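You operate a simulated robot arm through the tools that you are given. There is no shell and no other tool. Be economical: measure what you need, move in short steps, check, and stop when the job is done.

The job below is to be done with a simulated robot arm. You get a single attempt, and the scene is never put back.

TASK
Put the pink stopper from the wardrobe side of the bed and the strapped bundle marked "takes 60%" from the wardrobe side of the bed in the red hat box.

Only the result counts: the job must be done as asked and must still hold three seconds after the hand-in. Knocking over, shifting, dropping, spilling or breaking anything else fails it. A push-on lid holds only when it is set on centred and level and pressed home; a screw cap is set on level and turned clockwise until tight.

THE ROBOT
A 7-joint arm with a two-finger parallel gripper, fixed in place. Base frame: the origin is at the foot of the arm, x ahead of it, y to its left, z up; the work surface is at about z = 0. Lengths are in mm, angles in rad, forces in N, time in s.
With the tool pointing down near the work surface it reaches from about 240 to 620 mm from the base axis. Its first joint turns from -1.152 to 1.152 rad. Payload 2.6 kg.
The tool frame sits at the grasp point between the pads (the TCP): z along the fingers, y along the line on which they close. The tips reach 30 mm beyond it. Largest opening 94 mm; finger width 28, thickness 10; the body of the gripper, 50 by 96 mm, starts 55 mm behind the TCP.
Orientation is told as [roll, pitch, yaw] about the base's x, y, z axes, in that order, counted from this pose: with the fingers straight down and closing along the base's y, the tool's x points along the base's -x, its y along +y and its z along -z.

THE INTERFACE
- The arm moves only by the tool play_rows. Its argument "rows" is a list of rows, each a list of 7 numbers: the shift along the tool's x, y, z in mm, then the turn, a rotation vector about the tool's x, y, z in rad, then the opening, from 0 (shut) to 1 (fully open). In form: [[x, y, z, ax, ay, az, grip], ...]. A call has 1 to 12 rows; each row is the pose to reach, as a shift and turn from the pose commanded when the call began, along the tool's axes at that moment. Each row takes 0.2 s and may step no farther than 50 mm and 0.15 rad from the row before; otherwise, or with a gripper value out of range, the whole call is refused. Where a pose cannot be reached the arm comes as near as it can. A force on the tool above 40 N (or 10 N above the force at the start of the call, whichever is more), or a blocked arm, ends the call early, and 0.2 s more pass. The fingers move at their own pace (about 72 mm/s each) and stop on an object; they squeeze with about 22 N. The grip force told is the motor's: it shows also when the fingers shut on nothing. Time passes only in rows, and 0.2 s behind the last, so rows that repeat a pose let the fingers close. It gives the time, the measured TCP pose, the force on the tool (base axes), the opening and the grip force at its end, in the units of the frame above (readings bear some noise).
- Cameras (640 x 400 px; columns grow to the right, rows downward): "scene" is fixed at [32.3, 424.8, 574.4]; the picture's right is [-0.82, -0.57, 0.00], its down [-0.27, 0.39, -0.88] and it looks along [0.51, -0.72, -0.47] (base axes); focal length 315 px, centre (320, 200). "wrist" rides on the gripper at [-37, 0, -58] in the tool frame; the picture's right is [0.00, -1.00, 0.00], its down [0.97, 0.00, -0.24] and it looks along [0.24, 0.00, 0.97] (tool axes); focal length 218 px, centre (320, 200).
- snapshot(camera): a new picture of that camera. No time passes.
- probe_pixels(camera, pixels): for up to 12 pixels [column, row] of the newest picture of that camera ("zoom" is the newest enlarged one), the place [x, y, z] in the base frame of the surface seen there, good to about 2 mm. No time passes.
- inspect(camera, box): a new picture of the part [left, top, right, bottom] of that camera's present view, enlarged. No time passes.
- hand_in(): hands the job in; it is judged then, once.

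Keep the steps short. Do not move on a guess: measure, check each grasp and each placing, and mend mistakes. In all there are 60 turns and 30 pictures (those below and enlarged ones count). Leave the gripper open and the arm clear of the work at the hand-in unless told otherwise, and finish with a single line.

The tools are called as name(argument=value, ...) on one line, values as JSON. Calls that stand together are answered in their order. play_rows: Moves the arm, as the interface text tells. Its arguments: {"type":"object","properties":{"rows":{"type":"array","items":{"type":"array","items":{"type":"number"}}}},"required":["rows"]} The other tools are called the same way: snapshot (camera) takes a picture; probe_pixels (camera, pixels) gives the place of the surface under pixels of a picture; inspect (camera, box) takes an enlarged picture of a part of a camera's view; hand_in () hands the job in.

At the start:

```text
t: 0.0
eef_pos: [372.8, -110.9, 391.2]
ee_rot: [0.0, -0.001, -0.001]
force: [-0.6, 0.2, -0.5]
gripper_width: 94.0
grip_force: 0.0
```

scene: 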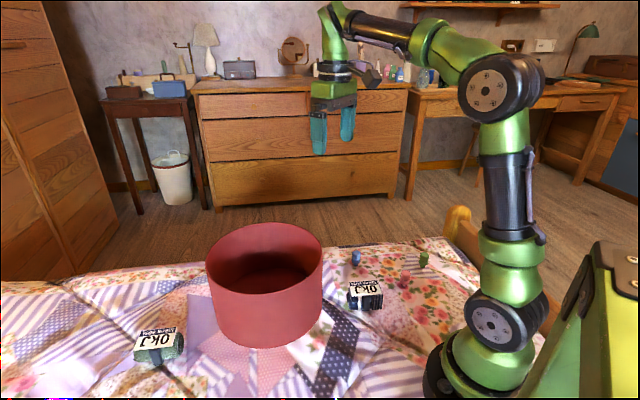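
wrist: 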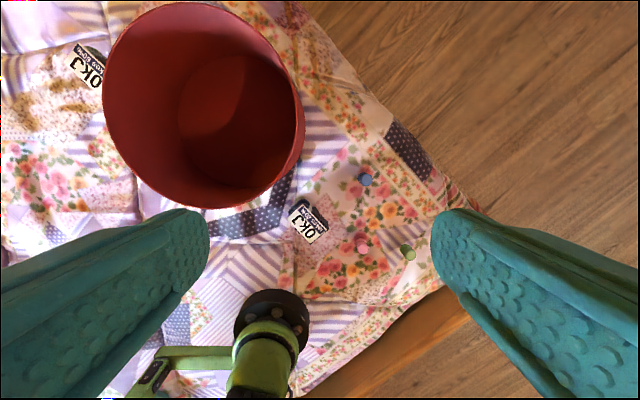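

I see a red box in the middle, two "OKJ" bundles on either side of it, and small blue, pink and green stoppers. I'll zoom in to read the labels and look for more stoppers on the wardrobe side, which is left in the scene view.

inspect(camera="scene", box=[100, 300, 220, 380])

inspect(camera="scene", box=[330, 235, 450, 315])

inspect(camera="wrist", box=[0, 0, 200, 220])

```text
5.00 times, centred on (160, 340) of scene
```

zoom: 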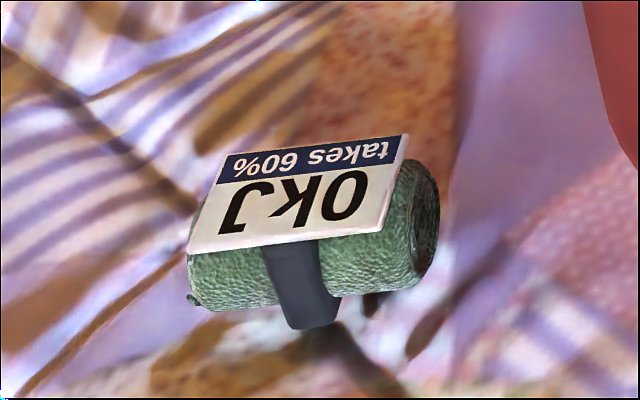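

```text
5.00 times, centred on (390, 275) of scene
```

zoom: 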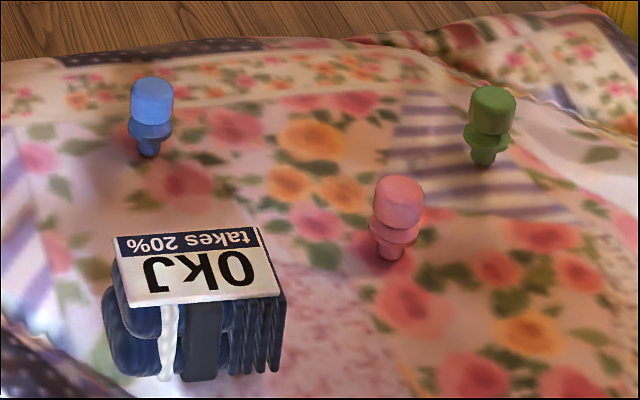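

```text
1.82 times, centred on (100, 110) of wrist
```

zoom: 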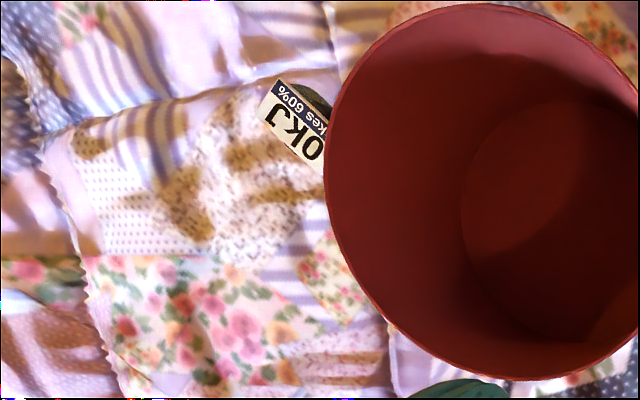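

The left bundle reads "takes 60%" and the right one "takes 20%". The one pink stopper I can see is on the right, so another may be hidden behind the box. I'll measure positions first.

snapshot(camera="scene")

probe_pixels(camera="scene", pixels=[[404, 276], [356, 257], [424, 258], [365, 290], [155, 341], [265, 224], [207, 262], [322, 262], [254, 347], [90, 270], [262, 272], [20, 100]])

probe_pixels(camera="wrist", pixels=[[90, 65], [103, 90], [303, 110], [200, 3], [200, 207], [210, 110], [310, 220], [363, 245], [320, 50], [60, 20], [30, 190], [30, 20]])

```text
24 pictures are left
```

scene: 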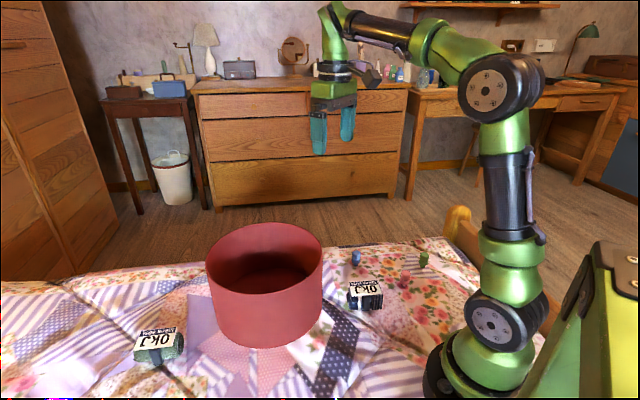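

```text
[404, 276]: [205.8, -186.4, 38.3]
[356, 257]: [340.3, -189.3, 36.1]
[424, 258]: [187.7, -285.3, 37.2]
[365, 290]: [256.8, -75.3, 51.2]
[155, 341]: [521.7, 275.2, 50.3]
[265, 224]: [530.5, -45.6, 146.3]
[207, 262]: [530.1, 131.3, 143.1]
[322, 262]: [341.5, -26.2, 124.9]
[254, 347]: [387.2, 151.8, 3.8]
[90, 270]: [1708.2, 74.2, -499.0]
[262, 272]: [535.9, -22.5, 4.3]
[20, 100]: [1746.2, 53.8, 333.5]
```

```text
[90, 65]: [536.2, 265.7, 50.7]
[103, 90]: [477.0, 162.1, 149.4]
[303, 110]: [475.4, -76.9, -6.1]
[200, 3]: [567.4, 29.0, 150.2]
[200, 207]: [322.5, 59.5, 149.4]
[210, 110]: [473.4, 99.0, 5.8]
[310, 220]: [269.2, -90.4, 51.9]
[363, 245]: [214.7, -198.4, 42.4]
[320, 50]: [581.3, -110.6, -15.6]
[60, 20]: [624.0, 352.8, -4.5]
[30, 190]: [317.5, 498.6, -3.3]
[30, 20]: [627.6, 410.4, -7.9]
```

The box centre is roughly (450, 48), with its rim at z≈150. The wardrobe is far out at +x. The ground beyond the box, at larger x, is hidden from both cameras, so I'll move the arm high over the box and look down with the wrist camera.

play_rows(rows=[[-30, 28, 0, 0, 0, 0, 1], [-60, 56, 0, 0, 0, 0, 1], [-90, 84, 0, 0, 0, 0, 1], [-120, 112, 0, 0, 0, 0, 1], [-150, 140, 0, 0, 0, 0, 1], [-170, 165, 0, 0, 0, 0, 1]])

snapshot(camera="wrist")

```text
t: 1.4
eef_pos: [503.2, 35.2, 381.2]
ee_rot: [-0.001, -0.002, 0.002]
force: [0.8, -0.6, 0.6]
gripper_width: 94.1
grip_force: 0.1
out of reach, approached as far as the arm can: row 5, 6
```

```text
23 pictures are left
```

wrist: 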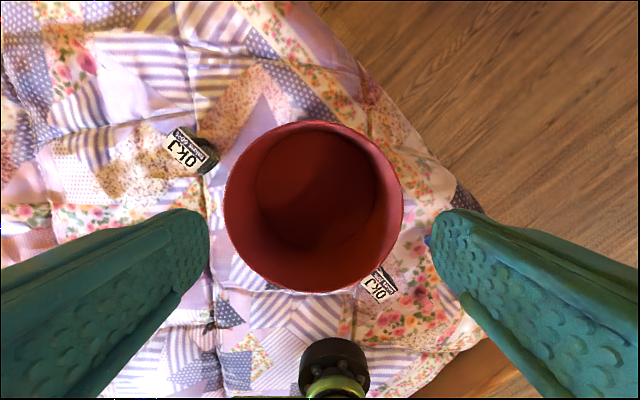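

There's no second pink stopper just behind the box. The area at small x and large y lies outside the scene view and behind the left finger, so I'll look there next.

play_rows(rows=[[30, 30, 0, 0, 0, 0, 1], [60, 60, 0, 0, 0, 0, 1], [90, 90, 0, 0, 0, 0, 1], [120, 120, 0, 0, 0, 0, 1], [150, 150, 0, 0, 0, 0, 1], [160, 190, 0, 0, 0, 0, 1]])

snapshot(camera="wrist")

```text
t: 2.8
eef_pos: [341.4, 223.5, 384.8]
ee_rot: [-0.001, 0.0, -0.002]
force: [-0.4, 0.8, -0.3]
gripper_width: 94.0
grip_force: 0.1
```

```text
22 pictures are left
```

wrist: 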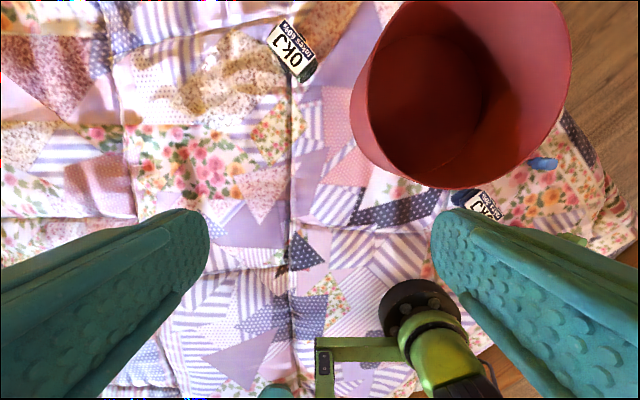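

There's a teal thing at about (275, 390) and a mark at about (275, 280). I'll zoom in on both.

inspect(camera="wrist", box=[200, 240, 360, 400])

inspect(camera="wrist", box=[0, 0, 320, 220])

probe_pixels(camera="wrist", pixels=[[275, 390], [275, 280], [230, 300], [20, 100], [130, 370], [300, 230]])

```text
2.50 times, centred on (280, 320) of wrist
```

zoom: 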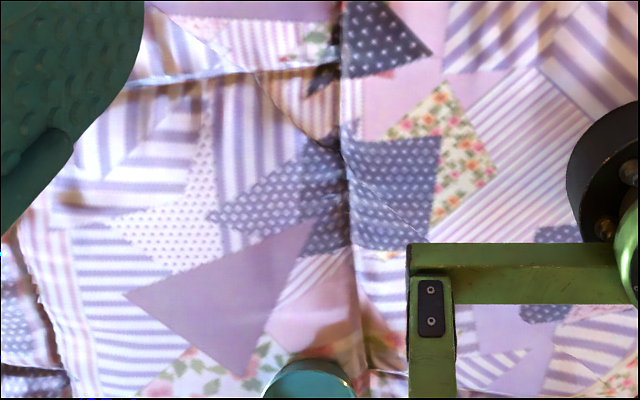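

```text
1.82 times, centred on (160, 110) of wrist
```

zoom: 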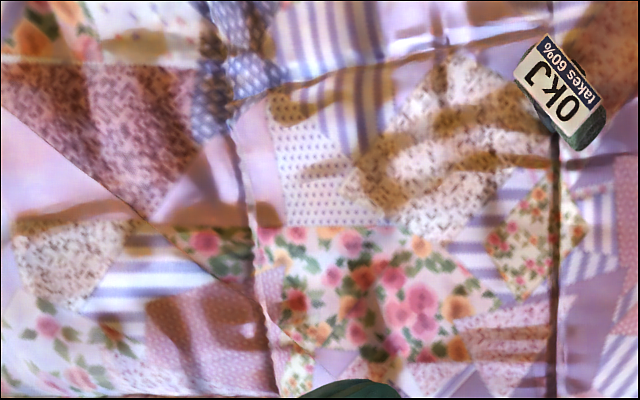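

```text
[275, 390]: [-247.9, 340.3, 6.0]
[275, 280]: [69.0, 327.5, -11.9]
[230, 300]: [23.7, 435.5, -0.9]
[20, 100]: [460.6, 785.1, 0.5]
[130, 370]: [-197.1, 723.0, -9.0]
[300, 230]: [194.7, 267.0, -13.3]
```

No stopper there. I'll check the far-left part of the bed in the scene view, since pink could blend into the flower print, and zoom in on the strip behind the box.

inspect(camera="scene", box=[0, 260, 210, 400])

inspect(camera="wrist", box=[290, 0, 640, 220])

```text
2.86 times, centred on (105, 330) of scene
```

zoom: 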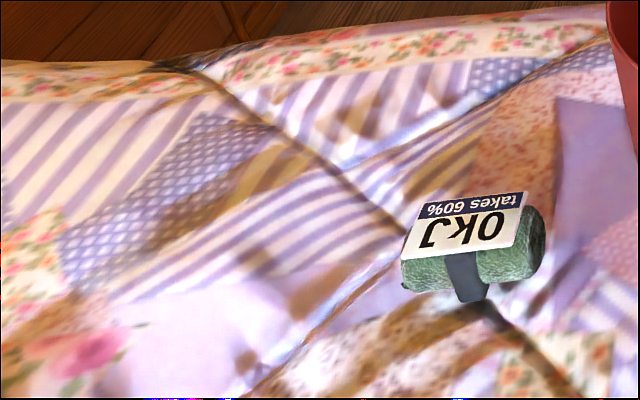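

```text
1.82 times, centred on (465, 110) of wrist
```

zoom: 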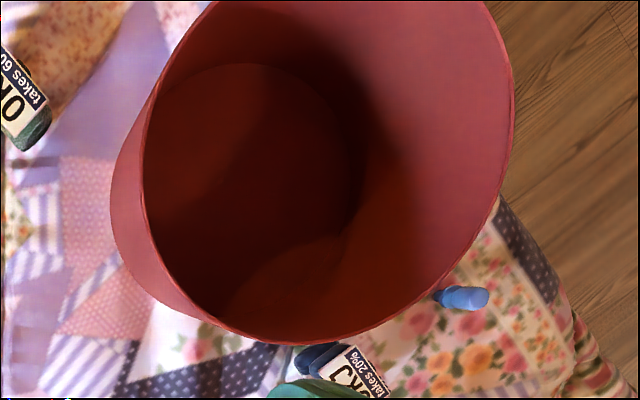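

So far I see only one pink stopper. One reachable area is still hidden by the left finger (x<250, y>400), so I'll look there before deciding.

play_rows(rows=[[10, 40, 0, 0, 0, 0, 1], [20, 80, 0, 0, 0, 0, 1], [40, 120, 0, 0, 0, 0, 1], [60, 160, 0, 0, 0, 0, 1], [80, 190, 0, 0, 0, 0, 1]])

snapshot(camera="wrist")

```text
t: 4.0
eef_pos: [262.9, 411.9, 385.6]
ee_rot: [0.001, -0.001, 0.0]
force: [0.2, -0.8, 0.1]
gripper_width: 93.9
grip_force: 0.2
```

```text
17 pictures are left
```

wrist: 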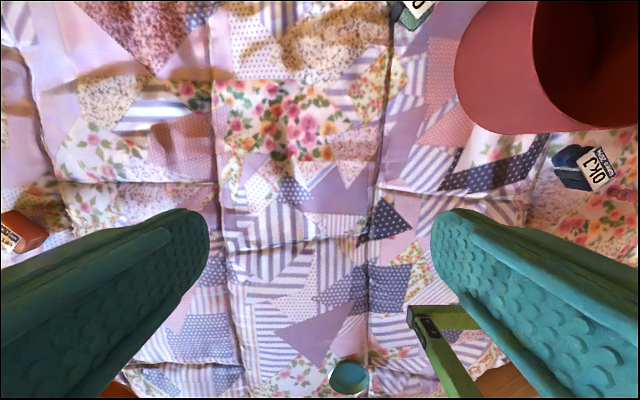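

A red-orange object with a label shows at (20, 232), and a teal round object at (350, 378). I'll zoom in and probe both.

inspect(camera="wrist", box=[0, 180, 100, 260])

probe_pixels(camera="wrist", pixels=[[20, 232], [350, 378], [8, 240], [500, 385], [620, 195], [110, 390]])

```text
5.00 times, centred on (50, 220) of wrist
```

zoom: 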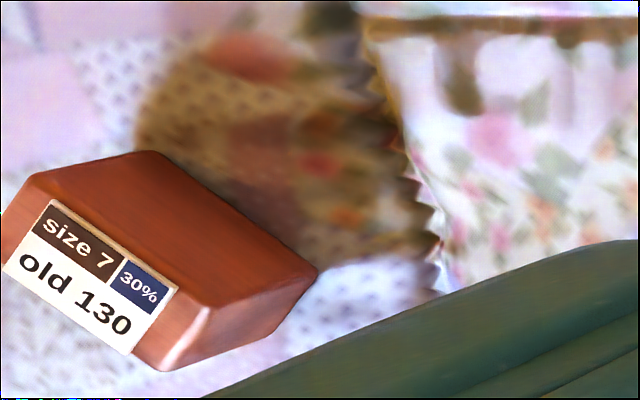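

```text
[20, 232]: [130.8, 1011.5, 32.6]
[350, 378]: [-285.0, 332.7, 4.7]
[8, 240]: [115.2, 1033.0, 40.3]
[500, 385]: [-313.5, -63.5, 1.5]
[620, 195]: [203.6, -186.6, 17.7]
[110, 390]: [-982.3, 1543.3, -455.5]
```

That's out of reach at y≈1011 and the teal object is behind the arm at x=-285, so both are just bed clutter. The whole reachable area is in the +x half, toward the wardrobe, so the pink stopper at (205, -188) and the 60% bundle at (530, 270) are the targets. I'll move over the bundle first.

play_rows(rows=[[-25, -18, 20, 0, 0, 0, 1], [-50, -36, 40, 0, 0, 0, 1], [-75, -54, 60, 0, 0, 0, 1], [-100, -72, 80, 0, 0, 0, 1], [-125, -90, 100, 0, 0, 0, 1], [-150, -108, 120, 0, 0, 0, 1], [-175, -126, 140, 0, 0, 0, 1], [-200, -136, 160, 0, 0, 0, 1], [-220, -140, 180, 0, 0, 0, 1]])

snapshot(camera="wrist")

```text
t: 6.0
eef_pos: [487.7, 272.5, 204.1]
ee_rot: [0.001, -0.001, 0.002]
force: [-1.2, 0.9, -1.1]
gripper_width: 94.3
grip_force: 0.1
```

```text
15 pictures are left
```

wrist: 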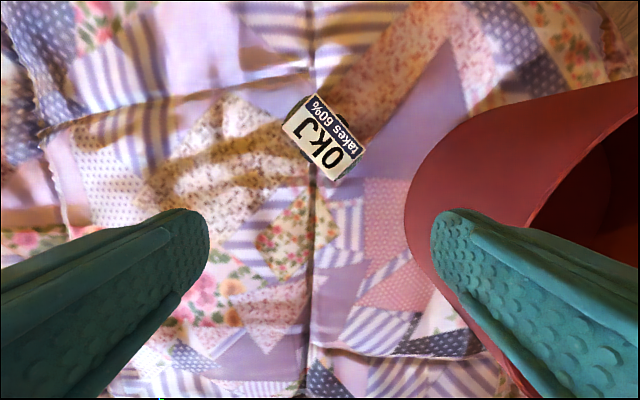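

The bundle is at (324, 138). I'll zoom in to measure its shape and direction.

inspect(camera="wrist", box=[272, 84, 384, 196])

probe_pixels(camera="wrist", pixels=[[285, 127], [333, 178], [311, 97], [363, 150], [324, 137], [367, 148], [300, 98], [295, 103], [275, 130], [340, 185], [405, 200], [440, 210]])

```text
3.57 times, centred on (328, 140) of wrist
```

zoom: 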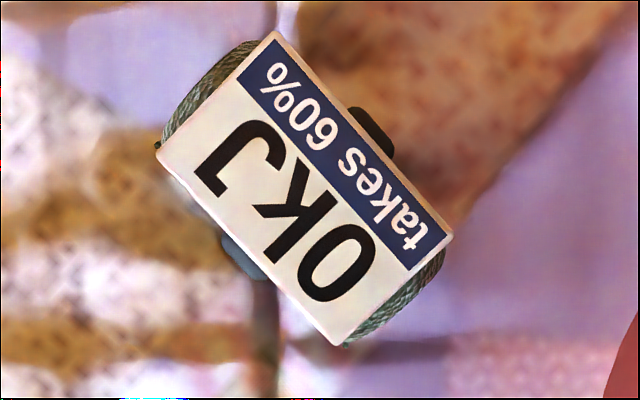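

```text
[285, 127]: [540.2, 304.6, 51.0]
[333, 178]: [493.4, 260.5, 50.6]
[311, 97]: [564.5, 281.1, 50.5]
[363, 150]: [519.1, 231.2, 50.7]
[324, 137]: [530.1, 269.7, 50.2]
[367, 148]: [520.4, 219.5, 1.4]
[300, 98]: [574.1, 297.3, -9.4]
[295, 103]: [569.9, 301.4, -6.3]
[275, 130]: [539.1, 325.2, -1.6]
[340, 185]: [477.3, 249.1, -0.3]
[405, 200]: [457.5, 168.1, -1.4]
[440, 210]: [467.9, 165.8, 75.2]
```

Bundle centre is (529.5, 269.5) with its top at z≈51. Its long axis runs along (0.73, 0.69), so I need to turn the gripper +45° (about tool z: -0.79) to close across the short side. I'll go above it at z≈110.

play_rows(rows=[[-7, 0, 15, 0, 0, -0.13, 1], [-14, -1, 30, 0, 0, -0.26, 1], [-21, -1, 45, 0, 0, -0.39, 1], [-28, -2, 60, 0, 0, -0.52, 1], [-35, -2, 78, 0, 0, -0.65, 1], [-42, -3, 94, 0, 0, -0.79, 1], [-42, -3, 94, 0, 0, -0.79, 1]])

snapshot(camera="wrist")

```text
t: 7.6
eef_pos: [527.6, 270.9, 107.5]
ee_rot: [0.0, -0.001, 0.793]
force: [0.1, 0.6, 0.0]
gripper_width: 94.4
grip_force: 0.0
```

```text
13 pictures are left
```

wrist: 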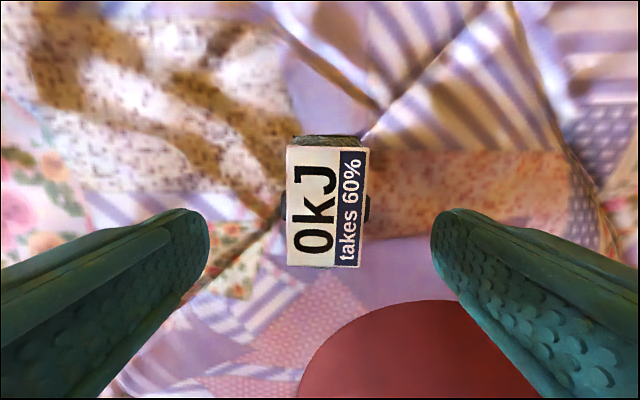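

It's aligned and sits between the fingers. I'll descend to z≈33 and then close.

play_rows(rows=[[0, -2, 25, 0, 0, 0, 1], [0, -2, 50, 0, 0, 0, 1], [0, -2, 65, 0, 0, 0, 1], [0, -2, 75, 0, 0, 0, 1], [0, -2, 75, 0, 0, 0, 1]])

play_rows(rows=[[0, 0, 0, 0, 0, 0, 0.7], [0, 0, 0, 0, 0, 0, 0.4], [0, 0, 0, 0, 0, 0, 0.2], [0, 0, 0, 0, 0, 0, 0.2], [0, 0, 0, 0, 0, 0, 0.2]])

```text
t: 8.8
eef_pos: [527.9, 270.1, 34.1]
ee_rot: [0.0, -0.001, 0.789]
force: [-0.6, -0.7, -0.4]
gripper_width: 94.1
grip_force: 0.1
```

```text
t: 10.0
eef_pos: [527.3, 270.7, 34.3]
ee_rot: [0.0, 0.001, 0.79]
force: [-1.1, 0.3, 0.0]
gripper_width: 54.1
grip_force: 21.7
```

Gripped at 54 mm with 21.7 N. I'll lift it straight up a bit and check the hold.

play_rows(rows=[[0, 0, -10, 0, 0, 0, 0], [0, 0, -25, 0, 0, 0, 0], [0, 0, -45, 0, 0, 0, 0], [0, 0, -70, 0, 0, 0, 0], [0, 0, -100, 0, 0, 0, 0], [0, 0, -130, 0, 0, 0, 0], [0, 0, -160, 0, 0, 0, 0], [0, 0, -190, 0, 0, 0, 0], [0, 0, -190, 0, 0, 0, 0]])

```text
t: 12.0
eef_pos: [520.0, 272.8, 224.0]
ee_rot: [0.0, 0.0, 0.79]
force: [-0.3, 1.3, -1.1]
gripper_width: 43.3
grip_force: 21.9
out of reach, approached as far as the arm can: row 8, 9
```

The width shrank to 43 mm, so either the bundle is soft or it slipped. I'll check with a picture.

snapshot(camera="wrist")

```text
12 pictures are left
```

wrist: 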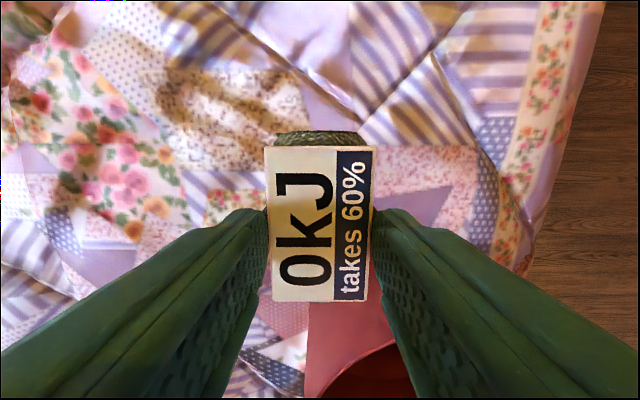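

It's held well. Fitting the rim points gives a box centre of (444, 43) and radius 123. I'll carry the bundle over to about (469, 68); its underside is at about 186, above the 150 rim.

play_rows(rows=[[30, -18, 0, 0, 0, 0, 0], [60, -36, 0, 0, 0, 0, 0], [90, -54, 0, 0, 0, 0, 0], [120, -72, 0, 0, 0, 0, 0], [150, -90, 0, 0, 0, 0, 0], [181, -108, 0, 0, 0, 0, 0], [181, -108, 0, 0, 0, 0, 0]])

snapshot(camera="wrist")

```text
t: 13.6
eef_pos: [472.0, 65.1, 221.7]
ee_rot: [0.0, 0.001, 0.789]
force: [0.8, -0.6, -1.7]
gripper_width: 43.4
grip_force: 22.2
```

```text
11 pictures are left
```

wrist: 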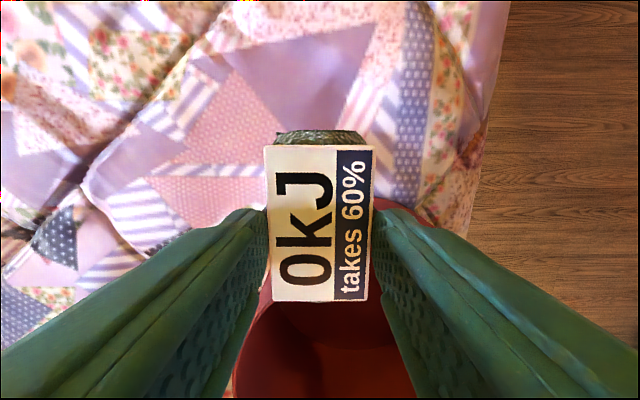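

The bundle is over the opening. I'll lower it inside to TCP z≈44, with the box floor at about 5.

play_rows(rows=[[8, 0, 25, 0, 0, 0, 0], [8, 0, 50, 0, 0, 0, 0], [8, 0, 75, 0, 0, 0, 0], [8, 0, 100, 0, 0, 0, 0], [8, 0, 125, 0, 0, 0, 0], [8, 0, 150, 0, 0, 0, 0], [8, 0, 165, 0, 0, 0, 0], [8, 0, 175, 0, 0, 0, 0], [8, 0, 178, 0, 0, 0, 0], [8, 0, 178, 0, 0, 0, 0]])

```text
t: 15.1
eef_pos: [465.4, 64.3, 79.4]
ee_rot: [-0.002, -0.008, 0.79]
force: [-2.8, -0.8, 5.3]
gripper_width: 43.4
grip_force: 22.1
stopped in row 7: the force on the tool passed its limit (the readings are from after the stop); the commanded pose is now the measured one
```

The force limit stopped it at z≈79, earlier than expected. I'll look at the scene before doing anything else.

inspect(camera="scene", box=[160, 120, 400, 360])

inspect(camera="wrist", box=[0, 0, 640, 400])

```text
1.67 times, centred on (280, 240) of scene
```

zoom: 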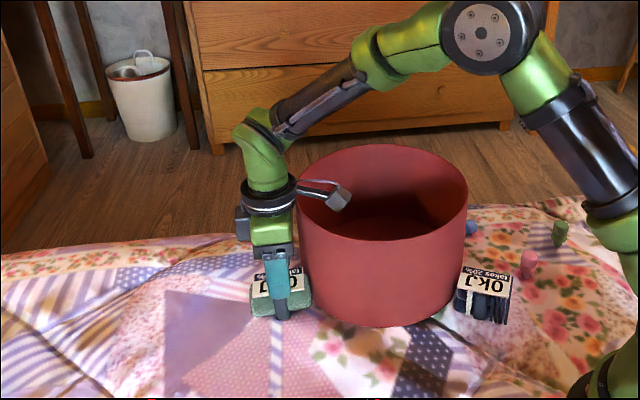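

```text
1.00 times, centred on (320, 200) of wrist
```

zoom: 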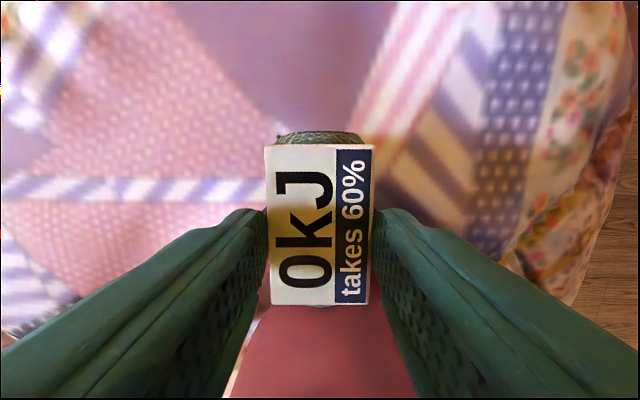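

I see what happened. The bundle had slipped down to the fingertips during the lift: the label looks about 29 mm below the TCP instead of 17 mm above it. It hung lower than I assumed, so on the way across it pushed the red box to roughly (396, -76), and the box nudged the 20% bundle and the blue stopper. I'll fix this by first setting the 60% bundle back where it came from, so the box can go back empty.

play_rows(rows=[[0, 0, -20, 0, 0, 0, 0], [-10, 5, -40, 0, 0, 0, 0], [-45, 25, -45, 0, 0, 0, 0], [-80, 43, -45, 0, 0, 0, 0], [-115, 62, -45, 0, 0, 0, 0], [-150, 81, -45, 0, 0, 0, 0], [-185, 100, -45, 0, 0, 0, 0], [-185, 100, -30, 0, 0, 0, 0], [-185, 100, -15, 0, 0, 0, 0], [-185, 100, -4, 0, 0, 0, 0], [-185, 100, 2, 0, 0, 0, 0], [-185, 100, 2, 0, 0, 0, 0]])

snapshot(camera="scene")

```text
t: 17.7
eef_pos: [526.4, 265.4, 78.0]
ee_rot: [-0.003, -0.011, 0.787]
force: [-8.3, -6.8, 21.3]
gripper_width: 43.3
grip_force: 22.2
```

```text
8 pictures are left
```

scene: 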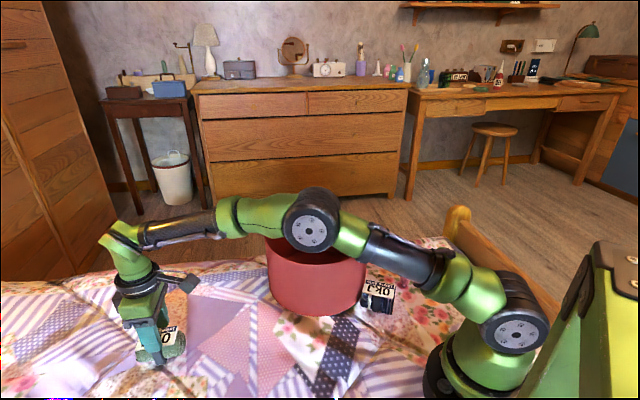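

The bundle rests on the bed. I'll open the gripper and rise.

play_rows(rows=[[0, 0, 0, 0, 0, 0, 0.6], [0, 0, 0, 0, 0, 0, 1], [0, 0, 0, 0, 0, 0, 1], [0, 0, 0, 0, 0, 0, 1], [0, 0, -30, 0, 0, 0, 1], [0, 0, -70, 0, 0, 0, 1], [10, 0, -110, 0, 0, 0, 1], [30, 0, -140, 0, 0, 0, 1], [60, 0, -170, 0, 0, 0, 1]])

snapshot(camera="wrist")

```text
t: 19.7
eef_pos: [482.6, 222.8, 247.0]
ee_rot: [-0.001, -0.004, 0.79]
force: [0.7, -0.4, 0.5]
gripper_width: 94.1
grip_force: 0.0
```

```text
7 pictures are left
```

wrist: 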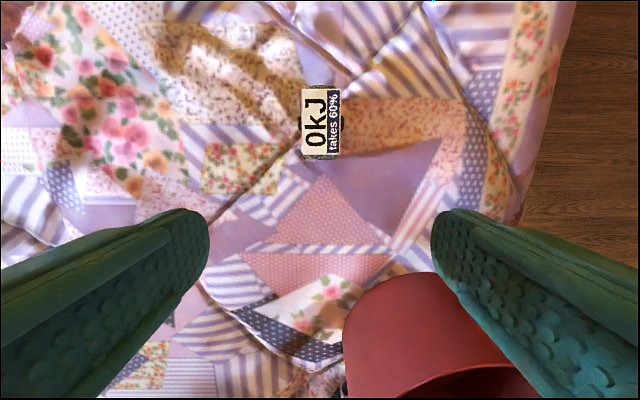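

The bundle stands safely at (321, 122) in this view. I'll probe it along with the box and the 20% bundle.

probe_pixels(camera="wrist", pixels=[[302, 90], [340, 95], [303, 153], [339, 154], [321, 122], [345, 295], [420, 274], [500, 345], [405, 392], [470, 366]])

probe_pixels(camera="scene", pixels=[[267, 240], [365, 262], [310, 257], [280, 250], [340, 260], [312, 314], [367, 292], [373, 280], [396, 289], [379, 287], [362, 293], [392, 301]])

```text
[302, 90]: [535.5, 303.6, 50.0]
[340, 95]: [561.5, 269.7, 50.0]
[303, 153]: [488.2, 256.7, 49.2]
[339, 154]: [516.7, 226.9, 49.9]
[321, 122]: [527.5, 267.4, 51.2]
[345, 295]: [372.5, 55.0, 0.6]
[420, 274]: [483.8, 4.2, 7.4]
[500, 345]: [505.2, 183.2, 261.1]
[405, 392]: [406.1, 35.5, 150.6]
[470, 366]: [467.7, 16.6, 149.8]
```

```text
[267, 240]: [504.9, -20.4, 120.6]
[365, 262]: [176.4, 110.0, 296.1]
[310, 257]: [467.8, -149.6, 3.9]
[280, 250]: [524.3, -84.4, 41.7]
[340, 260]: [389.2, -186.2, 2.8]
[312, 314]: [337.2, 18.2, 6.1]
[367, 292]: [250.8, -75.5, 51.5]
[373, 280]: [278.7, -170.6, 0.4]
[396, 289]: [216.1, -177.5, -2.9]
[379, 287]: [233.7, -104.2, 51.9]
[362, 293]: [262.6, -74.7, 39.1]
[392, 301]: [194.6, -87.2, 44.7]
```

The 60% bundle is back within 2 mm of where it was. The box is now centred at about (397, -86), a shift of (-47, -129). I'll grip its near rim at about (438, 28), closing radially at yaw -0.35, and pull it back. First I go above that rim point.

play_rows(rows=[[19, -12, 0, 0, 0, 0.127, 1], [38, -23, 0, 0, 0, 0.253, 1], [57, -35, 0, 0, 0, 0.38, 1], [76, -47, 5, 0, 0, 0.507, 1], [94, -58, 10, 0, 0, 0.633, 1], [113, -70, 18, 0, 0, 0.76, 1], [132, -82, 26, 0, 0, 0.887, 1], [151, -93, 34, 0, 0, 1.013, 1], [170, -105, 40, 0, 0, 1.14, 1], [170, -105, 40, 0, 0, 1.14, 1]])

snapshot(camera="wrist")

```text
t: 21.9
eef_pos: [435.2, 26.9, 207.4]
ee_rot: [0.007, -0.004, -0.353]
force: [0.2, -0.1, -0.1]
gripper_width: 94.1
grip_force: 0.1
```

```text
6 pictures are left
```

wrist: 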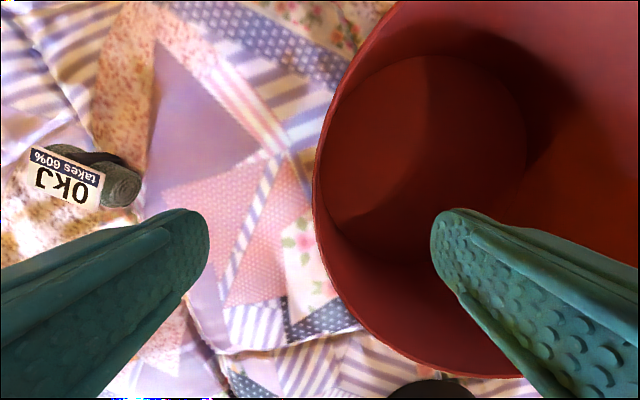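

The rim passes right between the fingers, at (314, 190). I'll probe rim points to pin down the box centre.

probe_pixels(camera="wrist", pixels=[[315, 190], [316, 220], [330, 110], [398, 4], [350, 295], [430, 365], [520, 378], [430, 100], [344, 79], [420, 357]])

```text
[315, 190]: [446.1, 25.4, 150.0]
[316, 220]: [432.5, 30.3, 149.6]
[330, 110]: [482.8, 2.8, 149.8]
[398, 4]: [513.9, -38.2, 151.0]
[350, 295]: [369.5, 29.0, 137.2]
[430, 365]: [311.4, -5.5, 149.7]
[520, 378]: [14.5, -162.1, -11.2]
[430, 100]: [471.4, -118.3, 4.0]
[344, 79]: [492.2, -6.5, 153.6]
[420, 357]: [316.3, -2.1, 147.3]
```

The box centre is (401.5, -90), so it has to move (+42.5, +133). I'll descend astride the rim and close on the wall.

play_rows(rows=[[0, 0, 20, 0, 0, 0, 1], [0, 0, 40, 0, 0, 0, 1], [0, 0, 60, 0, 0, 0, 1], [0, 0, 70, 0, 0, 0, 1], [0, 0, 70, 0, 0, 0, 0.6], [0, 0, 70, 0, 0, 0, 0.3], [0, 0, 70, 0, 0, 0, 0.15], [0, 0, 70, 0, 0, 0, 0], [0, 0, 70, 0, 0, 0, 0], [0, 0, 70, 0, 0, 0, 0]])

```text
t: 24.1
eef_pos: [437.3, 28.7, 138.2]
ee_rot: [0.006, -0.006, -0.351]
force: [1.3, -1.5, 0.5]
gripper_width: 7.4
grip_force: 22.1
```

The wall is gripped, 7 mm thick. I'll drag the box slowly toward its old place.

play_rows(rows=[[0.5, 12, -1, 0, 0, 0, 0], [1, 24, -1, 0, 0, 0, 0], [1.5, 37, -1, 0, 0, 0, 0], [2, 50, -1, 0, 0, 0, 0], [3, 63, -1, 0, 0, 0, 0], [3.5, 76, -1, 0, 0, 0, 0], [4, 89, -1, 0, 0, 0, 0], [4.5, 102, -1, 0, 0, 0, 0], [5, 115, -1, 0, 0, 0, 0], [5.5, 128, -1, 0, 0, 0, 0], [6, 138, 0, 0, 0, 0, 0], [6, 138, 0, 0, 0, 0, 0]])

```text
t: 26.7
eef_pos: [479.5, 159.9, 137.5]
ee_rot: [0.006, -0.005, -0.351]
force: [-2.1, -3.4, 8.9]
gripper_width: 7.3
grip_force: 22.7
```

The box moved (42, 131), as intended. I'll release it and rise straight up, then head toward the stopper side.

play_rows(rows=[[0, 0, 0, 0, 0, 0, 0.3], [0, 0, 0, 0, 0, 0, 0.6], [0, 0, 0, 0, 0, 0, 1], [0, 0, 0, 0, 0, 0, 1], [0, 0, -30, 0, 0, 0, 1], [0, 0, -70, 0, 0, 0, 1], [0, 0, -110, 0, 0, 0, 1], [0, 0, -150, 0, 0, 0, 1], [30, -30, -170, 0, 0, -0.1, 1], [60, -60, -180, 0, 0, -0.2, 1], [90, -90, -180, 0, 0, -0.3, 1], [110, -130, -180, 0, 0, -0.35, 1]])

```text
t: 29.3
eef_pos: [329.6, 75.0, 314.5]
ee_rot: [0.003, -0.006, -0.001]
force: [0.0, -0.5, 1.1]
gripper_width: 94.2
grip_force: 0.0
```

Next I'll move to about (300, -110, 310) and take a picture of the stopper area and the box.

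play_rows(rows=[[5, -40, 0, 0, 0, 0, 1], [10, -80, 0, 0, 0, 0, 1], [15, -120, 0, 0, 0, 0, 1], [25, -160, 0, 0, 0, 0, 1], [30, -190, 0, 0, 0, 0, 1], [30, -190, 0, 0, 0, 0, 1]])

snapshot(camera="wrist")

```text
t: 30.7
eef_pos: [298.4, -112.3, 315.6]
ee_rot: [0.004, -0.004, -0.002]
force: [0.1, 0.8, -0.2]
gripper_width: 93.8
grip_force: 0.1
```

```text
5 pictures are left
```

wrist: 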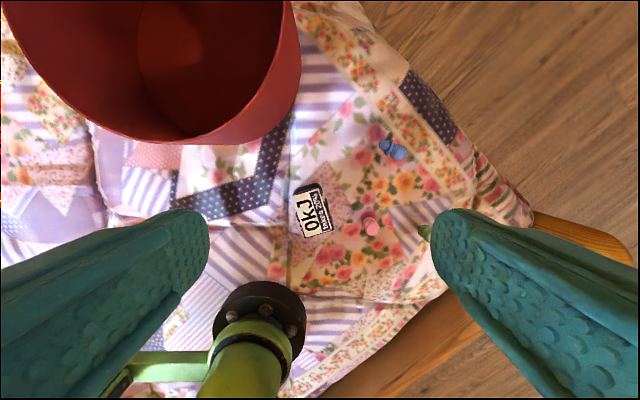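

The blue stopper at (392, 149) is lying on its side, and the 20% bundle has been shifted and turned. Both have to go back. I'll zoom in for precise measurement.

inspect(camera="wrist", box=[280, 120, 440, 250])

probe_pixels(camera="wrist", pixels=[[297, 195], [326, 190], [304, 236], [332, 231], [314, 212], [382, 144], [392, 149], [402, 154], [371, 226], [298, 70], [170, 143], [265, 122]])

```text
3.08 times, centred on (360, 185) of wrist
```

zoom: 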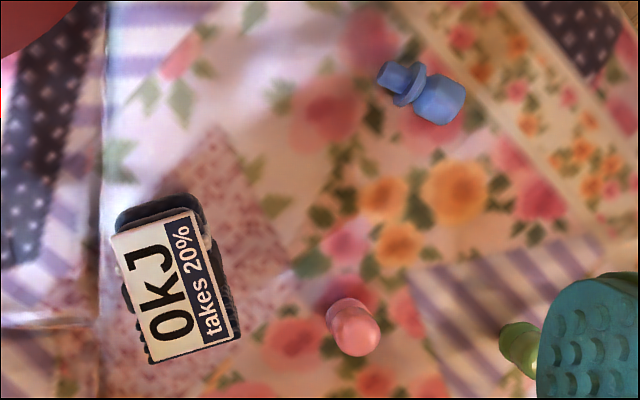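

```text
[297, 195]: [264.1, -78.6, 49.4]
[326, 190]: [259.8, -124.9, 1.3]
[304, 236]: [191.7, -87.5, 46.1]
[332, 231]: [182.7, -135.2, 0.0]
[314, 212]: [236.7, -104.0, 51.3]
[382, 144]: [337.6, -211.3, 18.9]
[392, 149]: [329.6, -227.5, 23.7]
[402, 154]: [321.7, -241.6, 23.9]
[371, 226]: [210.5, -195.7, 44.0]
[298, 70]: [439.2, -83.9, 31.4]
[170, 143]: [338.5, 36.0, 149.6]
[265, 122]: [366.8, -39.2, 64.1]
```

The rim point suggests the box may be off in x, so I'll probe more rim points.

probe_pixels(camera="wrist", pixels=[[20, 34], [40, 65], [80, 110], [110, 129], [150, 142], [185, 141], [210, 133], [240, 112], [262, 85], [276, 50], [281, 20], [190, 144]])

probe_pixels(camera="zoom", pixels=[[112, 238], [188, 208], [152, 362], [240, 334], [390, 75], [400, 85], [455, 105], [440, 100], [425, 70], [400, 105], [360, 335], [342, 308]])

```text
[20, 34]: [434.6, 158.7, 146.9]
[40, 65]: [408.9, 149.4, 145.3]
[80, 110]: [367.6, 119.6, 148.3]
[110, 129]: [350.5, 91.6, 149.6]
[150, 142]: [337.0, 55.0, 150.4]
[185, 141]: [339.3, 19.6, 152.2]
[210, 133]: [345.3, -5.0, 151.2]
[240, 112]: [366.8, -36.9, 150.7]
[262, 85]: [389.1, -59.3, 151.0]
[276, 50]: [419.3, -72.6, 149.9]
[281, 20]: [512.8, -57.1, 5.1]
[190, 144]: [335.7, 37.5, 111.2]
```

```text
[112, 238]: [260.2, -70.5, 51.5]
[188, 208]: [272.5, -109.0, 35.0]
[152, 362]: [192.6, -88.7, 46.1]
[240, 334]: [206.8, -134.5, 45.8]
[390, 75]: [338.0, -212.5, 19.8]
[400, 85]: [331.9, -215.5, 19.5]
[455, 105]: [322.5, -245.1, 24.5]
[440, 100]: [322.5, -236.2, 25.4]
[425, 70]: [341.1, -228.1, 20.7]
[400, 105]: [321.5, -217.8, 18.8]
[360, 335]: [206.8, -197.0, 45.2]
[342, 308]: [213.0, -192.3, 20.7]
```

The box is back at about (454, 42), within 10 mm of where it started. The 20% bundle is at (236, -103) with its long axis at about 17°; at the start it was at about (260, -81) and about 40°. The blue stopper stood at about (343, -198). I'll restore the 20% bundle first by gripping it and sliding it, starting from above it with yaw 0.30.

play_rows(rows=[[12, 2, 40, 0, 0, -0.06, 1], [24, 4, 80, 0, 0, -0.12, 1], [36, 6, 120, 0, 0, -0.18, 1], [48, 8, 160, 0, 0, -0.24, 1], [62, 9, 200, 0, 0, -0.3, 1], [62, 9, 200, 0, 0, -0.3, 1]])

snapshot(camera="wrist")

```text
t: 32.1
eef_pos: [240.8, -106.2, 115.8]
ee_rot: [0.002, -0.008, 0.299]
force: [0.7, 0.1, -0.6]
gripper_width: 93.8
grip_force: 0.1
```

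```text
3 pictures are left
```

wrist: 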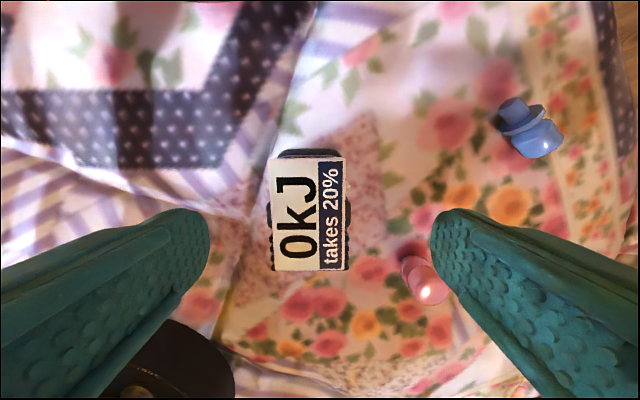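

Aligned, with the label centre at (307, 213). The pink stopper is clear of the right finger. I'll probe for the exact offset.

probe_pixels(camera="wrist", pixels=[[270, 160], [342, 160], [276, 268], [344, 268], [307, 213], [425, 285], [415, 270], [511, 108], [522, 120], [540, 137], [556, 143], [530, 155]])

```text
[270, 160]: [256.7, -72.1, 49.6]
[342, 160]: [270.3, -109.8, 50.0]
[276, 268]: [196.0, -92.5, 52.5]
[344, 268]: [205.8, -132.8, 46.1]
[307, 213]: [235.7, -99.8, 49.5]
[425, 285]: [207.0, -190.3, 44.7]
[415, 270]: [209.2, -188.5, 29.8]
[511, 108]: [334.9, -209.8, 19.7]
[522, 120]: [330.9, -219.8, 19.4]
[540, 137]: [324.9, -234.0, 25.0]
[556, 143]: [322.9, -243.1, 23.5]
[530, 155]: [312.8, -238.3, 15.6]
```

The bundle centre is (232, -102), 6.5 mm off along the closing line. I'll shift over, descend to z≈36 and close on it.

play_rows(rows=[[0, 6.5, 20, 0, 0, 0, 1], [0, 6.5, 40, 0, 0, 0, 1], [0, 6.5, 60, 0, 0, 0, 1], [0, 6.5, 80, 0, 0, 0, 1], [0, 6.5, 80, 0, 0, 0, 0.8], [0, 6.5, 80, 0, 0, 0, 0.6], [0, 6.5, 80, 0, 0, 0, 0.4], [0, 6.5, 80, 0, 0, 0, 0.3], [0, 6.5, 80, 0, 0, 0, 0.3]])

```text
t: 34.1
eef_pos: [238.1, -101.2, 33.7]
ee_rot: [0.001, -0.007, 0.298]
force: [-0.6, 0.2, 0.2]
gripper_width: 54.0
grip_force: 22.4
```

Gripped at 54 mm. I'll slide it and turn it +0.40 back to its first pose.

play_rows(rows=[[-8, 3.5, -1, 0, 0, -0.1, 0.3], [-16, 7, -1, 0, 0, -0.2, 0.3], [-24, 11, -1, 0, 0, -0.3, 0.3], [-32, 14.5, -1, 0, 0, -0.4, 0.3], [-32, 14.5, 0, 0, 0, -0.4, 0.3], [-32, 14.5, 0, 0, 0, -0.4, 0.5], [-32, 14.5, 0, 0, 0, -0.4, 0.8], [-32, 14.5, 0, 0, 0, -0.4, 1], [-32, 14.5, 0, 0, 0, -0.4, 1], [-32, 14.5, -40, 0, 0, -0.4, 1], [-32, 14.5, -80, 0, 0, -0.4, 1], [-32, 14.5, -120, 0, 0, -0.4, 1]])

```text
t: 36.7
eef_pos: [261.6, -77.4, 151.3]
ee_rot: [0.0, -0.008, 0.697]
force: [0.2, 0.6, 0.0]
gripper_width: 94.0
grip_force: 0.0
```

The 20% bundle is back in place. Next is the pink stopper, top centre about (208, -193) and z≈45. I'll go above it with yaw back to 0 and the fingers partly open.

play_rows(rows=[[19, -9, 0, 0, 0, 0.116, 1], [38, -18, 0, 0, 0, 0.232, 0.8], [57, -28, 0, 0, 0, 0.348, 0.6], [77, -37, 10, 0, 0, 0.464, 0.5], [96, -46, 20, 0, 0, 0.58, 0.5], [115, -55.7, 31, 0, 0, 0.697, 0.5], [115, -55.7, 31, 0, 0, 0.697, 0.5]])

snapshot(camera="wrist")

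```text
t: 38.3
eef_pos: [210.4, -194.3, 121.8]
ee_rot: [0.005, -0.006, -0.001]
force: [0.2, 0.5, 0.5]
gripper_width: 46.9
grip_force: 0.0
```

```text
2 pictures are left
```

wrist: 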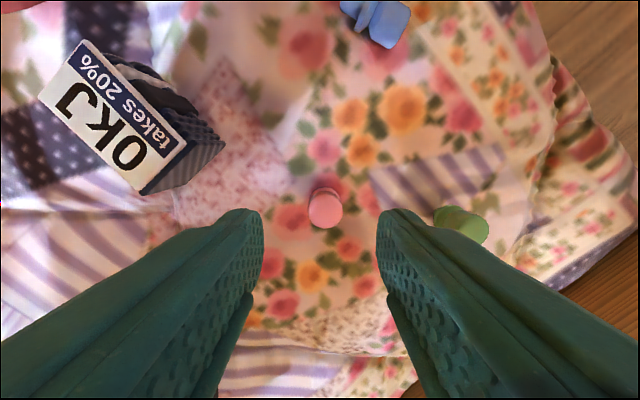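

Pink is at (325, 207), between the fingers. I'll probe it, along with the replaced bundle and the blue stopper.

probe_pixels(camera="wrist", pixels=[[325, 210], [325, 190], [312, 210], [339, 210], [80, 42], [187, 145], [137, 192], [40, 95], [113, 118], [385, 22], [455, 225], [365, 15]])

```text
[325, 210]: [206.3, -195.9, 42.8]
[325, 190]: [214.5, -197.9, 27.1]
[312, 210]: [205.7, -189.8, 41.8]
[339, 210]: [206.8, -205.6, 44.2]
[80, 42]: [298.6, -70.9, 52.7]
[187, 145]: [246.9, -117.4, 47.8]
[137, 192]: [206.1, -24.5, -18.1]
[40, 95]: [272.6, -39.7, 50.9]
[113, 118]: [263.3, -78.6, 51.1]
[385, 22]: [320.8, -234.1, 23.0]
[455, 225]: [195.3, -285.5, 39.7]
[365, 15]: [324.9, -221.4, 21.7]
```

The 20% bundle matches its original corners within a few mm. Pink's centre is (207, -197). I'll descend to z≈50 and close.

play_rows(rows=[[3, -2.5, 20, 0, 0, 0, 0.5], [3, -2.5, 40, 0, 0, 0, 0.5], [3, -2.5, 60, 0, 0, 0, 0.5], [3, -2.5, 73, 0, 0, 0, 0.5], [3, -2.5, 73, 0, 0, 0, 0.3], [3, -2.5, 73, 0, 0, 0, 0.1], [3, -2.5, 73, 0, 0, 0, 0], [3, -2.5, 73, 0, 0, 0, 0], [3, -2.5, 73, 0, 0, 0, 0]])

```text
t: 40.3
eef_pos: [208.5, -193.6, 48.3]
ee_rot: [0.005, -0.005, 0.002]
force: [0.5, 0.6, 0.4]
gripper_width: 22.4
grip_force: 22.2
```

Gripped at 22 mm. I'll lift it straight up to z≈260 and check the width.

play_rows(rows=[[0, 0, -5, 0, 0, 0, 0], [0, 0, -15, 0, 0, 0, 0], [0, 0, -30, 0, 0, 0, 0], [0, 0, -55, 0, 0, 0, 0], [0, 0, -85, 0, 0, 0, 0], [0, 0, -115, 0, 0, 0, 0], [0, 0, -145, 0, 0, 0, 0], [0, 0, -175, 0, 0, 0, 0], [0, 0, -210, 0, 0, 0, 0], [0, 0, -210, 0, 0, 0, 0]])

```text
t: 42.5
eef_pos: [208.5, -195.5, 259.5]
ee_rot: [0.002, -0.005, 0.001]
force: [0.6, 0.6, -0.3]
gripper_width: 22.3
grip_force: 22.4
```

The width is unchanged, so it didn't slip. I'll carry it over the box to about (420, 2).

play_rows(rows=[[-26, 24, 0, 0, 0, 0, 0], [-53, 49, 0, 0, 0, 0, 0], [-79, 73, 0, 0, 0, 0, 0], [-106, 98, 0, 0, 0, 0, 0], [-132, 122, 0, 0, 0, 0, 0], [-159, 147, 0, 0, 0, 0, 0], [-185, 171, 0, 0, 0, 0, 0], [-212, 196, 0, 0, 0, 0, 0], [-212, 196, 0, 0, 0, 0, 0]])

```text
t: 44.5
eef_pos: [421.6, 0.7, 261.4]
ee_rot: [0.005, -0.005, 0.0]
force: [0.0, -0.6, 0.2]
gripper_width: 22.2
grip_force: 21.9
```

It's over the opening. I'll move slightly toward the centre, lower to z≈70 and release the stopper just above the floor.

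play_rows(rows=[[-8, 8, 20, 0, 0, 0, 0], [-16, 16, 50, 0, 0, 0, 0], [-16, 16, 80, 0, 0, 0, 0], [-16, 16, 110, 0, 0, 0, 0], [-16, 16, 140, 0, 0, 0, 0], [-16, 16, 165, 0, 0, 0, 0], [-16, 16, 185, 0, 0, 0, 0], [-16, 16, 195, 0, 0, 0, 0], [-16, 16, 195, 0, 0, 0, 0]])

play_rows(rows=[[0, 0, 0, 0, 0, 0, 0.25], [0, 0, 0, 0, 0, 0, 0.5], [0, 0, 0, 0, 0, 0, 0.5], [0, 0, 0, 0, 0, 0, 0.5], [0, 0, -30, 0, 0, 0, 0.5], [0, 0, -70, 0, 0, 0, 0.5], [0, 0, -110, 0, 0, 0, 0.5], [0, 0, -150, 0, 0, 0, 0.5], [0, 0, -180, 0, 0, 0, 0.5]])

```text
t: 46.5
eef_pos: [435.1, 17.5, 63.7]
ee_rot: [0.004, -0.005, 0.001]
force: [-0.7, 0.3, -0.5]
gripper_width: 22.2
grip_force: 22.0
```

```text
t: 48.5
eef_pos: [435.2, 17.2, 244.9]
ee_rot: [0.004, -0.006, 0.002]
force: [1.3, 0.6, -0.4]
gripper_width: 47.0
grip_force: 0.1
```

The pink stopper is in the box. Now back to the 60% bundle at (527, 267), opening wide and turning to yaw 0.79. I'll stay high until I'm past the rim.

play_rows(rows=[[-6, 31, 0, 0, 0, -0.08, 0.7], [-12, 62, 0, 0, 0, -0.16, 1], [-20, 94, 0, 0, 0, -0.24, 1], [-30, 125, 5, 0, 0, -0.32, 1], [-42, 157, 15, 0, 0, -0.42, 1], [-56, 190, 35, 0, 0, -0.52, 1], [-72, 220, 65, 0, 0, -0.62, 1], [-84, 240, 95, 0, 0, -0.71, 1], [-92, 250, 125, 0, 0, -0.79, 1], [-92, 250, 130, 0, 0, -0.79, 1], [-92, 250, 130, 0, 0, -0.79, 1]])

```text
t: 50.9
eef_pos: [527.4, 269.2, 118.6]
ee_rot: [-0.002, -0.007, 0.791]
force: [-0.1, -0.8, 0.4]
gripper_width: 94.1
grip_force: 0.1
```

I'm positioned over the bundle at (525.5, 264). I'll descend lower than last time, to z≈29, and close.

play_rows(rows=[[3, -2, 25, 0, 0, 0, 1], [3, -2, 50, 0, 0, 0, 1], [3, -2, 75, 0, 0, 0, 1], [3, -2, 89, 0, 0, 0, 1], [3, -2, 89, 0, 0, 0, 0.8], [3, -2, 89, 0, 0, 0, 0.6], [3, -2, 89, 0, 0, 0, 0.4], [3, -2, 89, 0, 0, 0, 0], [3, -2, 89, 0, 0, 0, 0], [3, -2, 89, 0, 0, 0, 0], [3, -2, 89, 0, 0, 0, 0]])

```text
t: 53.3
eef_pos: [526.0, 263.4, 31.6]
ee_rot: [-0.003, -0.006, 0.791]
force: [-0.9, 2.1, 1.9]
gripper_width: 53.6
grip_force: 21.4
```

Gripped at 53.6 mm. I'll lift a little, slowly, and check whether it slips.

play_rows(rows=[[0, 0, -3, 0, 0, 0, 0], [0, 0, -6, 0, 0, 0, 0], [0, 0, -10, 0, 0, 0, 0], [0, 0, -14, 0, 0, 0, 0], [0, 0, -18, 0, 0, 0, 0], [0, 0, -22, 0, 0, 0, 0], [0, 0, -25, 0, 0, 0, 0], [0, 0, -25, 0, 0, 0, 0]])

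```text
t: 55.1
eef_pos: [527.1, 265.6, 53.6]
ee_rot: [-0.002, -0.007, 0.79]
force: [-0.4, -0.3, -0.9]
gripper_width: 53.7
grip_force: 21.9
```

Width is steady. I'll carry on up to z≈255, drifting toward the base so I stay in reach and well clear of the box wall.

play_rows(rows=[[0, 0, -15, 0, 0, 0, 0], [0, 0, -30, 0, 0, 0, 0], [0, 0, -45, 0, 0, 0, 0], [4, 1, -60, 0, 0, 0, 0], [10, 3, -78, 0, 0, 0, 0], [17, 5, -96, 0, 0, 0, 0], [24, 7, -115, 0, 0, 0, 0], [31, 10, -135, 0, 0, 0, 0], [38, 12, -155, 0, 0, 0, 0], [45, 14, -178, 0, 0, 0, 0], [51, 16, -202, 0, 0, 0, 0], [51, 16, -202, 0, 0, 0, 0]])

```text
t: 57.7
eef_pos: [477.3, 238.9, 256.1]
ee_rot: [-0.001, -0.007, 0.792]
force: [0.7, 0.8, -0.5]
gripper_width: 54.0
grip_force: 22.3
```

Still 54 mm, so there's no slip this time. I'll move across at z≈256 to (475, 63).

play_rows(rows=[[16, -15, 0, 0, 0, 0, 0], [32, -31, 0, 0, 0, 0, 0], [48, -46, 0, 0, 0, 0, 0], [64, -61, 0, 0, 0, 0, 0], [80, -77, 0, 0, 0, 0, 0], [96, -92, 0, 0, 0, 0, 0], [112, -107, 0, 0, 0, 0, 0], [126, -122, 0, 0, 0, 0, 0], [126, -122, 0, 0, 0, 0, 0]])

snapshot(camera="wrist")

```text
t: 59.7
eef_pos: [476.4, 62.8, 254.0]
ee_rot: [-0.002, -0.008, 0.79]
force: [0.2, 0.1, -0.5]
gripper_width: 53.8
grip_force: 22.0
```

```text
1 pictures are left
```

wrist: 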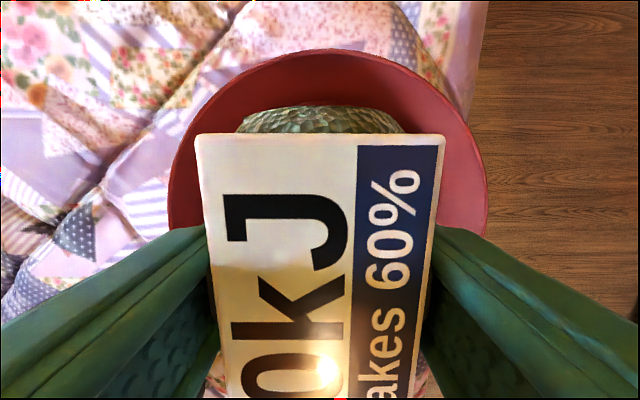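

No slip, and the box opening is centred under the bundle. I'll lower it to z≈43.

play_rows(rows=[[4, 0, 25, 0, 0, 0, 0], [4, 0, 50, 0, 0, 0, 0], [4, 0, 75, 0, 0, 0, 0], [4, 0, 100, 0, 0, 0, 0], [4, 0, 120, 0, 0, 0, 0], [4, 0, 140, 0, 0, 0, 0], [4, 0, 160, 0, 0, 0, 0], [4, 0, 180, 0, 0, 0, 0], [4, 0, 195, 0, 0, 0, 0], [4, 0, 205, 0, 0, 0, 0], [4, 0, 210, 0, 0, 0, 0], [4, 0, 210, 0, 0, 0, 0]])

```text
t: 62.3
eef_pos: [474.1, 61.0, 43.8]
ee_rot: [-0.002, -0.007, 0.791]
force: [-0.9, 0.3, 0.2]
gripper_width: 53.8
grip_force: 22.1
```

It's just above the floor with no contact force. I'll release gently and rise.

play_rows(rows=[[0, 0, 3, 0, 0, 0, 0], [0, 0, 3, 0, 0, 0, 0.65], [0, 0, 3, 0, 0, 0, 0.85], [0, 0, 3, 0, 0, 0, 0.85], [0, 0, 3, 0, 0, 0, 0.85], [0, 0, -25, 0, 0, 0, 0.85], [0, 0, -60, 0, 0, 0, 0.85], [0, 0, -100, 0, 0, 0, 0.85], [0, 0, -140, 0, 0, 0, 0.85], [0, 0, -180, 0, 0, 0, 0.85], [0, 0, -220, 0, 0, 0, 0.85]])

```text
t: 64.7
eef_pos: [473.6, 58.0, 267.7]
ee_rot: [-0.002, -0.008, 0.791]
force: [0.6, 0.1, 0.4]
gripper_width: 80.1
grip_force: 0.0
```

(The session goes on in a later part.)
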